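You operate a simulated robot arm through the tools that you are given. There is no shell and no other tool. Be economical: measure what you need, move in short steps, check, and stop when the job is done.

You run a simulated robot arm. Do the job below in one go: nothing can be reset, and whatever is moved stays where it is left.

JOB
Fetch the hand brush and set it on the green board.
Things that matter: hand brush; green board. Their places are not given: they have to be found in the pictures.

Only the result counts: the job must be done as asked and must still hold three seconds after the hand-in. Knocking over, shifting, dropping, spilling or breaking anything else fails it.

ROBOT AND FRAMES
A 6-joint arm with a two-finger parallel gripper, fixed in place. Base frame: the origin is at the foot of the arm, x ahead of it, y to its left, z up; the work surface is at about z = 0. Readings come in mm, degrees, newtons and seconds.
With the tool pointing down near the work surface it reaches from about 140 to 580 mm from the base axis. Its first joint turns from -66.0 to 66.0 degrees. Payload 2.1 kg.
Tool frame: the origin (TCP) lies between the finger pads and is the grasp point; the fingertips stand 30 mm ahead of it; z points along the fingers, y is the line along which they close. The gripper opens to 94 mm. The fingers are 28 mm wide and 10 mm thick; the gripper's body (50 by 96 mm) begins 55 mm behind the TCP.
Orientation is that of the tool frame in the base frame, as a unit quaternion [x, y, z, w]. With the fingers straight down and closing along the base's y, the tool's x points along the base's -x, its y along +y and its z along -z.

CONTROLS
- The arm moves only by the tool nudge_tool. Its argument "commands" is a list of rows, each a list of 3 entries, a list of its own where there are three numbers: the shift along the tool's x, y, z in units of 250 mm (1.0 is 250 mm), then the turn about the tool's z in units of 180 degrees (1.0 is 180 degrees), then the opening in per cent of the stroke, from 0 (shut) to 100 (fully open). In form: [[[x, y, z], twist, fingers], ...]. A call has 1 to 20 rows; each row is the pose to reach, as a shift and turn from the pose commanded when the call began, along the tool's axes at that moment. A call with a number of a shift or a turn outside -1 to 1 is refused whole. Rows are played at 5 a second. More than 50 mm and 8.6 degrees between two rows, or a gripper value outside its range, and nothing of the call is played. A pose out of reach is approached as far as the arm can. The call stops where the force on the tool passes 40 N (or 10 N more than at its start, if that is more) or the arm is blocked; 0.2 s more then pass. Each finger travels about 72 mm/s and halts on what it meets, pressing with about 27 N; the grip force reading is that of the motor and also rises with nothing between the fingers. The clock runs only during rows and for 0.2 s after the last one: add rows that repeat a pose to give the fingers time. It gives the time, the measured TCP pose, the force on the tool (base axes), the opening and the grip force at its end, in the units of the frame above (readings bear some noise), and new pictures: "pictures" is both (left out), scene, wrist or none.
- Cameras (640 x 400 px; columns grow to the right, rows downward): "scene" is fixed at [62, -374, 494.8]; the picture's right is [0.73, -0.69, 0.00], its down [-0.32, -0.34, -0.89] and it looks along [0.61, 0.64, -0.46] (base axes); focal length 277 px, centre (320, 200). "wrist" rides on the gripper at [-37, 0, -58] in the tool frame; the picture's right is [0.00, -1.00, 0.00], its down [0.97, 0.00, -0.24] and it looks along [0.24, 0.00, 0.97] (tool axes); focal length 218 px, centre (320, 200).
- locate(camera, pixels): for up to 12 pixels [column, row] of the newest picture of that camera ("zoom" is the newest enlarged one), the place [x, y, z] in the base frame of the surface seen there, good to about 2 mm. The clock stands still meanwhile.
- inspect(camera, box): a new picture of the part [left, top, right, bottom] of that camera's present view, enlarged. The clock stands still meanwhile.
- hand_in(): hands the job in; it is judged then, once.

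Go step by step. Measure first, check grasps and placings, and put right what went wrong. The budget is 60 turns and 120 pictures, counting those below and the enlarged ones. Unless the task says otherwise, let go and move clear before handing in, and close with one line.

The tools are called after ">>>" as name(argument=value, ...) on one line, values as JSON. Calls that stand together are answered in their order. nudge_tool: Moves the arm, as the interface text tells. Its arguments: {"type":"object","properties":{"commands":{"type":"array","items":{"type":"array"}},"pictures":{"type":"string","enum":["both","scene","wrist","none"]}},"required":["commands"]} The other tools are called the same way: locate (camera, pixels) gives the place of the surface under pixels of a picture; inspect (camera, box) takes an enlarged picture of a part of a camera's view; hand_in () hands the job in.

At the start:

```text
t: 0.0
eef_pos: [355.5, -55.3, 335.2]
tool_rot: [-0.001, 1.0, 0.0, 0.001]
contact_force: [-0.3, -0.4, -0.5]
width: 93.6
grasp_force: 0.0
```

scene: 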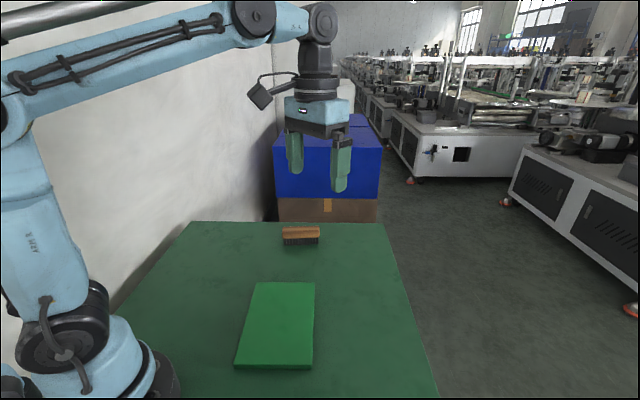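
wrist: 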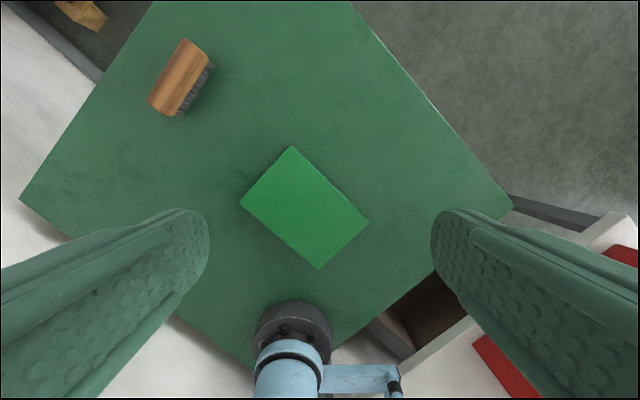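

The brush shows at scene (301,235) and wrist (182,77), and the board at scene (278,325) and wrist (304,207). I'll measure both and enlarge the brush.

>>> locate(camera="wrist", pixels=[[182, 42], [204, 56], [151, 104], [172, 112], [178, 77], [208, 72], [290, 148], [368, 219], [319, 268], [241, 202], [304, 207], [230, 120]])

>>> inspect(camera="scene", box=[260, 210, 340, 260])

>>> inspect(camera="wrist", box=[130, 25, 240, 125])

```text
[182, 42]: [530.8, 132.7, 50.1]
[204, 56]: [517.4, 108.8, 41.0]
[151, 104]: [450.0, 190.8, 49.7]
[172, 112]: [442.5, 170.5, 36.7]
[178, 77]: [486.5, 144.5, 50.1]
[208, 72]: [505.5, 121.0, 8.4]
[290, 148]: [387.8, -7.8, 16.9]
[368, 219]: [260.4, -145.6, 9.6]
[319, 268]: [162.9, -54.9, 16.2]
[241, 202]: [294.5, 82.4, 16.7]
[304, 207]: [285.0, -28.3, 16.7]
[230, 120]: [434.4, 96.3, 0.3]
```

```text
8.00 times, centred on (300, 235) of scene
```

zoom: 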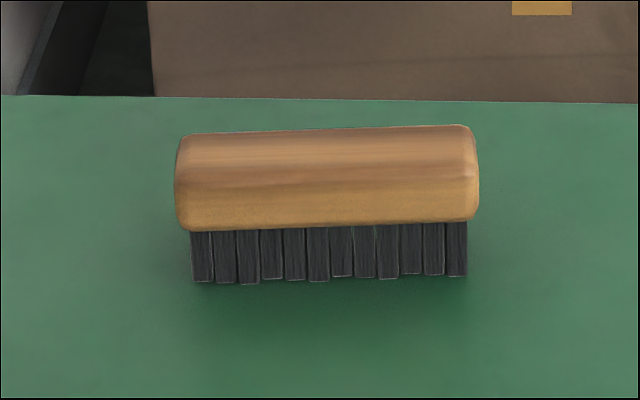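

```text
4.00 times, centred on (185, 75) of wrist
```

zoom: 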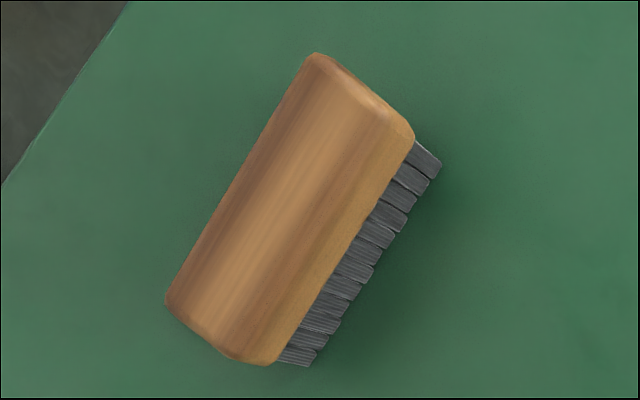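

The brush lies around (483,148) with its top at z≈50 and its long axis about -36° from x. The board's centre is about (276,-31), with its top at z≈16.7. I'll move above the brush, turned 36°, and stay at z≈200.

>>> nudge_tool(commands=[[[-0.064, 0.101, 0.068], 0.025, 100], [[-0.128, 0.202, 0.135], 0.05, 100], [[-0.191, 0.304, 0.203], 0.075, 100], [[-0.255, 0.405, 0.27], 0.1, 100], [[-0.319, 0.506, 0.338], 0.125, 100], [[-0.383, 0.608, 0.405], 0.15, 100], [[-0.446, 0.709, 0.473], 0.175, 100], [[-0.51, 0.81, 0.54], 0.2, 100], [[-0.51, 0.81, 0.54], 0.2, 100], [[-0.51, 0.81, 0.54], 0.2, 100]])

```text
t: 2.2
eef_pos: [482.7, 147.0, 201.1]
tool_rot: [0.309, 0.951, 0.001, 0.001]
contact_force: [0.5, 0.5, -0.4]
width: 94.2
grasp_force: 0.1
```

scene: 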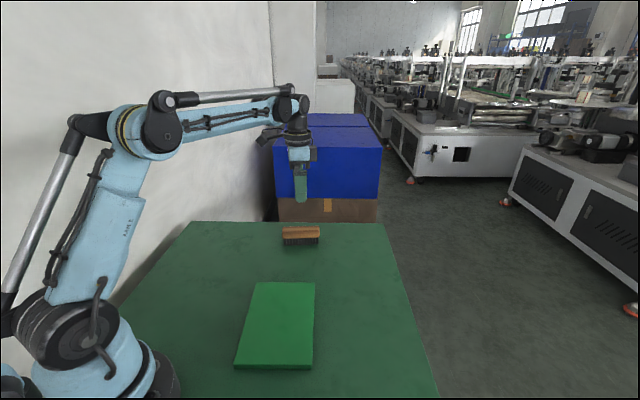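
wrist: 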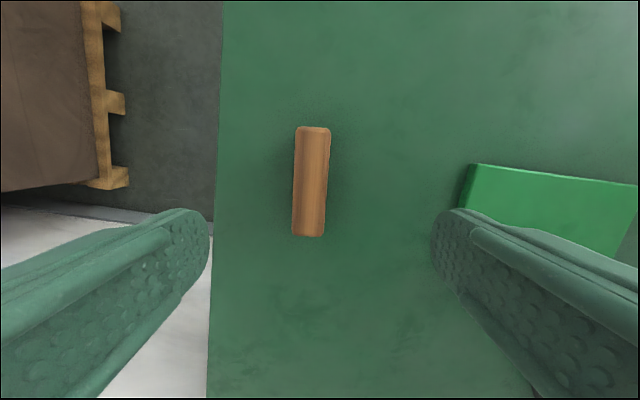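

The brush is now nearly vertical in the wrist view, from (312,128) to (308,236). I'll measure its edges for the fine alignment.

>>> locate(camera="wrist", pixels=[[312, 130], [308, 233], [312, 182], [296, 140], [328, 140], [295, 225], [323, 225], [296, 182], [326, 182]])

>>> inspect(camera="wrist", box=[240, 120, 384, 250])

```text
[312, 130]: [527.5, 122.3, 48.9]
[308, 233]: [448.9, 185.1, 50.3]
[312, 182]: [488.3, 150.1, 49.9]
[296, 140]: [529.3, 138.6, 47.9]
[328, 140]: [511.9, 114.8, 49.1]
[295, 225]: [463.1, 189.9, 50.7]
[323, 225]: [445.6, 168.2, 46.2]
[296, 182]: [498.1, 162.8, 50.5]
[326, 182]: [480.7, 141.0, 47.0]
```

```text
3.08 times, centred on (312, 185) of wrist
```

zoom: 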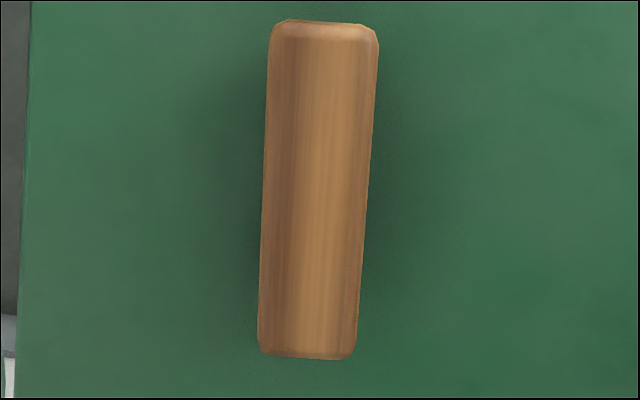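

Refined: centre about (488,153), axis 38.5°, top at 50, width about 30. I'll shift 8 mm along tool y, turn 2.4° and descend to TCP z≈37 with the fingers open.

>>> nudge_tool(commands=[[[-0.003, 0.032, 0.1], 0.013, 100], [[-0.003, 0.032, 0.25], 0.013, 100], [[-0.003, 0.032, 0.4], 0.013, 100], [[-0.003, 0.032, 0.53], 0.013, 100], [[-0.003, 0.032, 0.62], 0.013, 100], [[-0.003, 0.032, 0.656], 0.013, 100], [[-0.003, 0.032, 0.656], 0.013, 100]])

```text
t: 3.8
eef_pos: [488.3, 154.2, 35.9]
tool_rot: [0.328, 0.945, 0.001, 0.0]
contact_force: [0.2, -0.3, -0.5]
width: 93.8
grasp_force: 0.2
```

scene: 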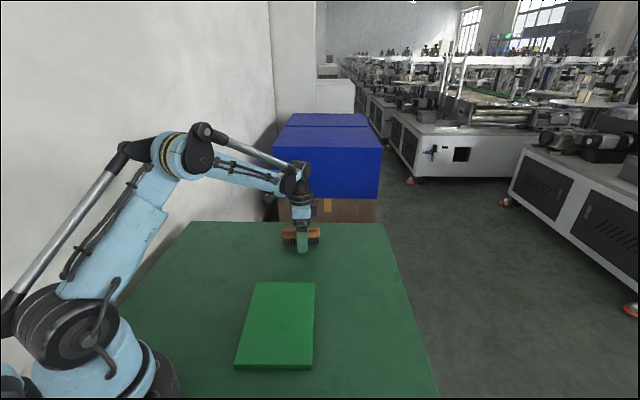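
wrist: 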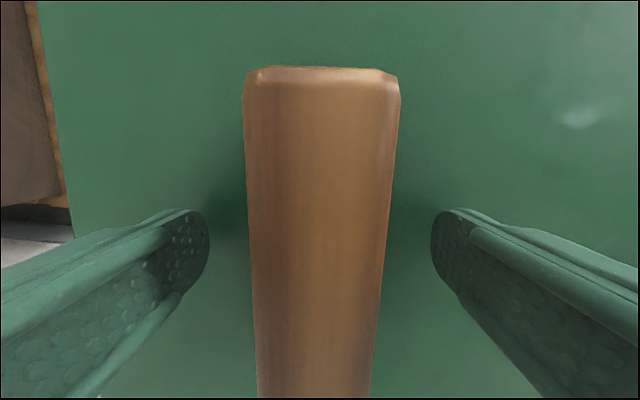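

The brush is centred between the fingers in the wrist view, at columns 245–400, and nothing is touching. Next I'll close the fingers.

>>> nudge_tool(commands=[[[0, 0, 0], 0, 60], [[0, 0, 0], 0, 30], [[0, 0, 0], 0, 10], [[0, 0, 0], 0, 10], [[0, 0, 0], 0, 10], [[0, 0, 0], 0, 10]], pictures="wrist")

```text
t: 5.2
eef_pos: [489.7, 153.9, 35.4]
tool_rot: [0.328, 0.945, 0.001, 0.0]
contact_force: [0.4, -0.2, 1.2]
width: 37.9
grasp_force: 27.0
```

wrist: 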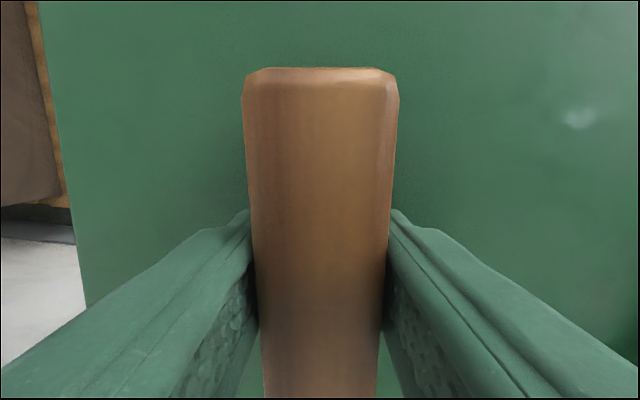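

The fingers stopped on the wood at 37.9 mm with 27 N. I'll lift 100 mm and check.

>>> nudge_tool(commands=[[[0, 0, -0.04], 0, 10], [[0, 0, -0.12], 0, 10], [[0, 0, -0.22], 0, 10], [[0, 0, -0.32], 0, 10], [[0, 0, -0.4], 0, 10], [[0, 0, -0.4], 0, 10]])

```text
t: 6.6
eef_pos: [488.1, 153.3, 136.6]
tool_rot: [0.328, 0.945, 0.001, 0.0]
contact_force: [0.1, 0.5, -1.1]
width: 37.8
grasp_force: 27.0
```

scene: 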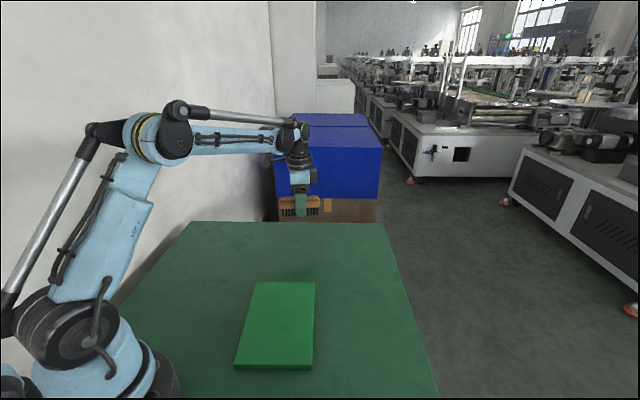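
wrist: 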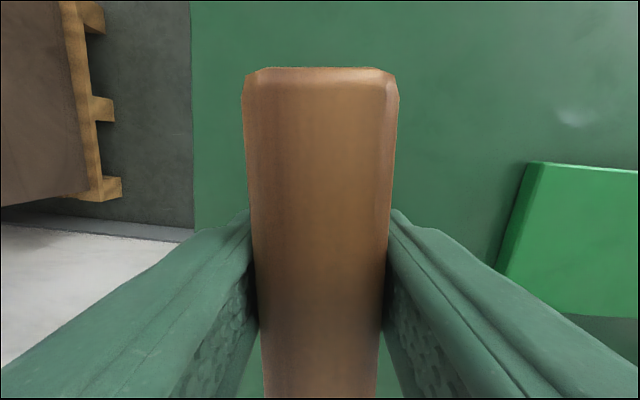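

The brush is held level, at an opening of 37.8 mm. I'll carry it at this height most of the way to the board.

>>> nudge_tool(commands=[[[0.013, -0.07, 0], 0, 10], [[0.037, -0.2, 0], 0.005, 10], [[0.065, -0.35, 0], 0.01, 10], [[0.093, -0.5, 0], 0.015, 10], [[0.12, -0.65, 0], 0.02, 10], [[0.14, -0.75, 0], 0.025, 10], [[0.15, -0.8, 0], 0.029, 10], [[0.15, -0.8, 0], 0.029, 10]])

>>> locate(camera="scene", pixels=[[257, 284], [314, 284], [237, 362], [311, 362], [278, 322]])

```text
t: 8.4
eef_pos: [336.0, 19.5, 136.1]
tool_rot: [0.371, 0.929, 0.0, 0.0]
contact_force: [-0.3, 1.1, -0.8]
width: 37.6
grasp_force: 26.9
```

scene: 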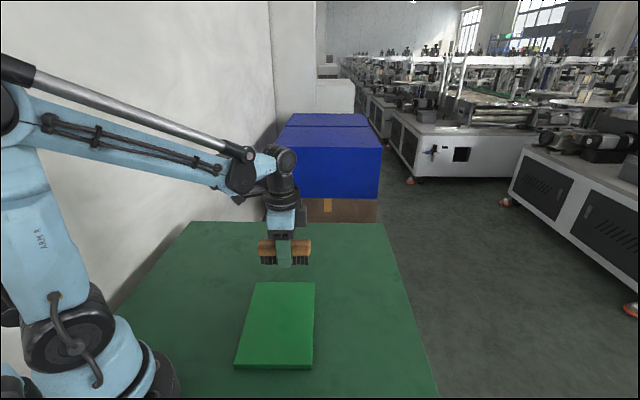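
wrist: 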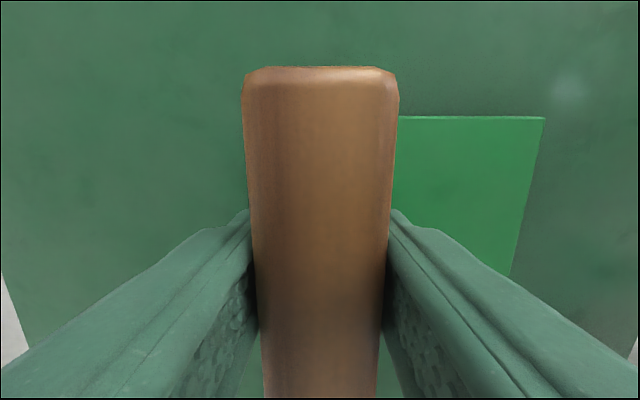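

```text
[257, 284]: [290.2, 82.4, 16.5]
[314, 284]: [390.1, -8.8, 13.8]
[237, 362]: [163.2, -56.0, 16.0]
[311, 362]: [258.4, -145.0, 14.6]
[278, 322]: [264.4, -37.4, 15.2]
```

Board centre is confirmed at (275.5,-32), top about 16. I'll move over it and come down to about 5 mm above contact.

>>> nudge_tool(commands=[[[0.01, -0.1, 0], 0, 10], [[0.024, -0.23, 0], 0, 10], [[0.034, -0.316, 0], 0, 10], [[0.034, -0.316, 0.08], 0, 10], [[0.034, -0.316, 0.18], 0, 10], [[0.034, -0.316, 0.26], 0, 10], [[0.034, -0.316, 0.315], 0, 10], [[0.034, -0.316, 0.315], 0, 10]])

>>> inspect(camera="scene", box=[220, 260, 348, 380])

```text
t: 10.2
eef_pos: [274.7, -32.2, 57.3]
tool_rot: [0.37, 0.929, 0.002, 0.0]
contact_force: [-0.1, -0.5, -1.4]
width: 37.6
grasp_force: 27.0
```

scene: 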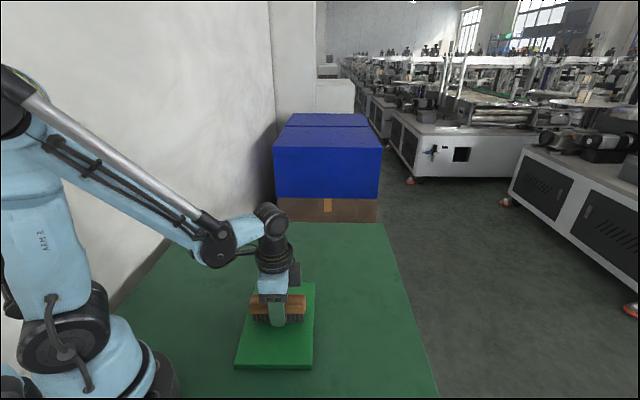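
wrist: 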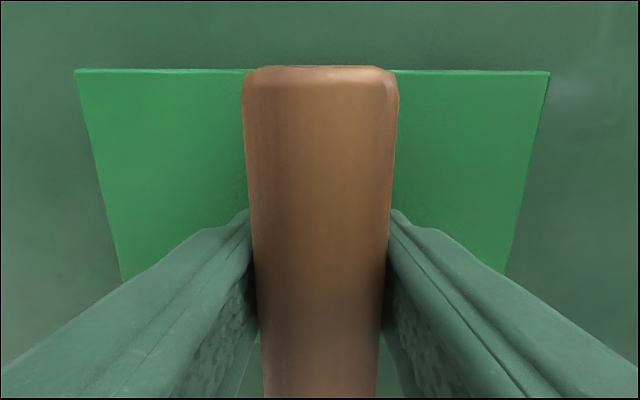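

```text
3.33 times, centred on (284, 320) of scene
```

zoom: 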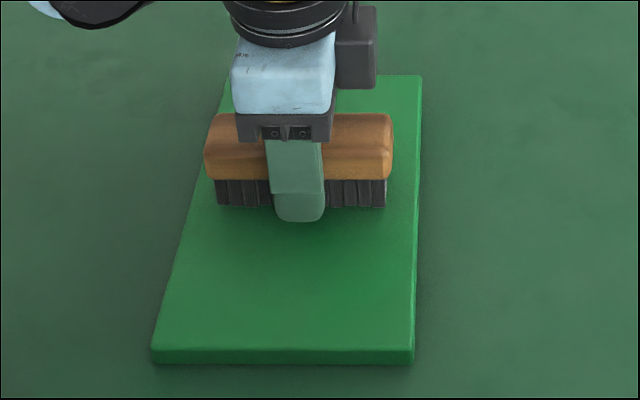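

The brush is about 5 mm above the board and centred across it. I'll lower in millimetre steps and watch the vertical force.

>>> nudge_tool(commands=[[[0, 0, 0.008], 0, 10], [[0, 0, 0.014], 0, 10], [[0, 0, 0.018], 0, 10], [[0, 0, 0.02], 0, 10], [[0, 0, 0.02], 0, 10]], pictures="none")

```text
t: 11.4
eef_pos: [275.9, -32.2, 51.0]
tool_rot: [0.37, 0.929, 0.001, 0.0]
contact_force: [0.2, 0.3, -1.4]
width: 37.8
grasp_force: 26.9
```

The force is still -1.4 N, so it hasn't touched yet. I'll go down about 2 mm more.

>>> nudge_tool(commands=[[[0, 0, 0.003], 0, 10], [[0, 0, 0.006], 0, 10], [[0, 0, 0.006], 0, 10]], pictures="none")

>>> inspect(camera="scene", box=[240, 280, 320, 340])

```text
t: 12.2
eef_pos: [275.2, -31.7, 50.8]
tool_rot: [0.37, 0.929, 0.001, 0.001]
contact_force: [-0.2, 0.4, 29.7]
width: 37.5
grasp_force: 26.9
```

```text
6.67 times, centred on (280, 310) of scene
```

zoom: 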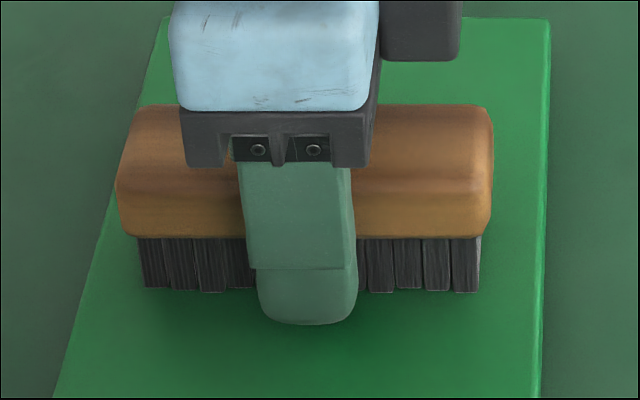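

The brush is on the board, pressing with 30 N. I'll relax 1 mm, open gently and check.

>>> nudge_tool(commands=[[[0, 0, -0.004], 0, 10], [[0, 0, -0.004], 0, 10], [[0, 0, -0.004], 0, 45], [[0, 0, -0.004], 0, 60], [[0, 0, -0.004], 0, 90], [[0, 0, -0.004], 0, 90], [[0, 0, -0.004], 0, 90]])

```text
t: 13.8
eef_pos: [275.8, -32.0, 51.9]
tool_rot: [0.371, 0.929, 0.001, 0.0]
contact_force: [0.2, 0.0, -0.2]
width: 84.7
grasp_force: 0.0
```

scene: 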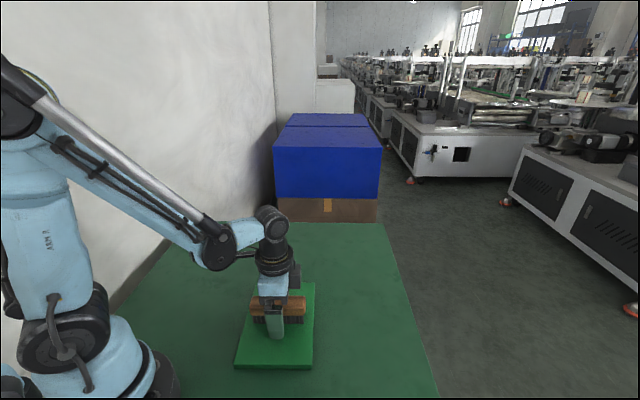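
wrist: 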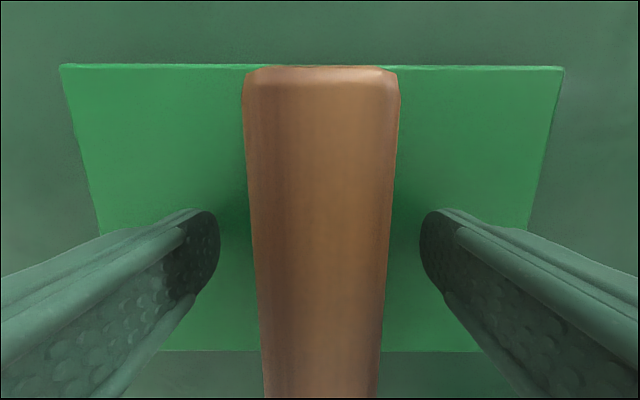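

The brush is free and upright with both fingers clear. I'll go straight up 200 mm.

>>> nudge_tool(commands=[[[0, 0, -0.05], 0, 90], [[0, 0, -0.15], 0, 90], [[0, 0, -0.3], 0, 90], [[0, 0, -0.46], 0, 90], [[0, 0, -0.62], 0, 90], [[0, 0, -0.76], 0, 90], [[0, 0, -0.8], 0, 90], [[0, 0, -0.8], 0, 90]])

>>> inspect(camera="scene", box=[220, 260, 348, 380])

```text
t: 15.6
eef_pos: [273.7, -30.6, 252.8]
tool_rot: [0.371, 0.929, 0.001, 0.0]
contact_force: [-0.3, 1.1, -0.4]
width: 84.5
grasp_force: 0.1
```

scene: 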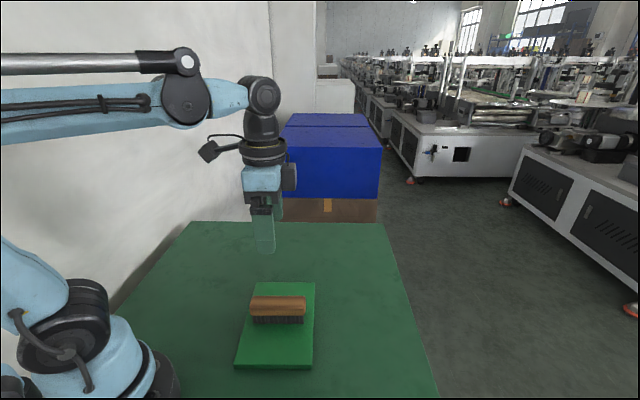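
wrist: 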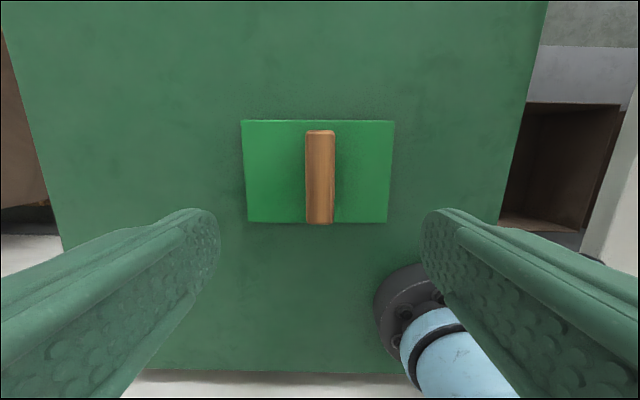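

```text
3.33 times, centred on (284, 320) of scene
```

zoom: 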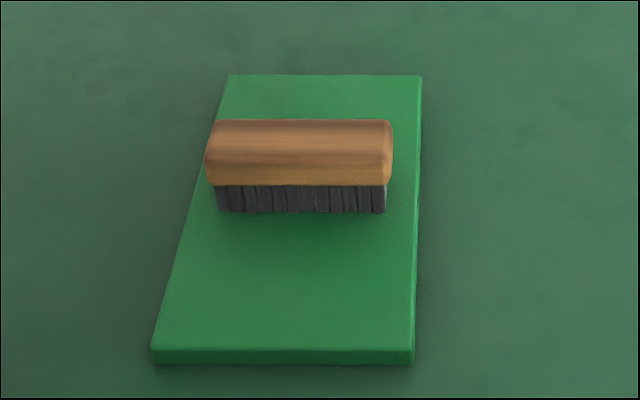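

The brush stands on the board, but its near end at wrist (320,222) looks close to the board edge. I'll measure to see whether that is only parallax.

>>> locate(camera="wrist", pixels=[[320, 133], [320, 221], [270, 123], [270, 219], [370, 123], [370, 219]])

```text
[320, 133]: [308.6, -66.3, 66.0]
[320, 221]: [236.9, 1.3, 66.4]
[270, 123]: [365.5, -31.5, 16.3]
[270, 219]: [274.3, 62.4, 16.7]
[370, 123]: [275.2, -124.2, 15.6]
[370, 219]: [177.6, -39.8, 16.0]
```

The brush's centre (273,-32) matches the board's centre (273,-33), with about 15 mm of margin at each end. It is resting free and the arm is clear, so I'll hand in.

>>> hand_in()

```text
The job is handed in.
```

The hand brush is standing on its bristles at the centre of the green board, released, with the arm clear above it.
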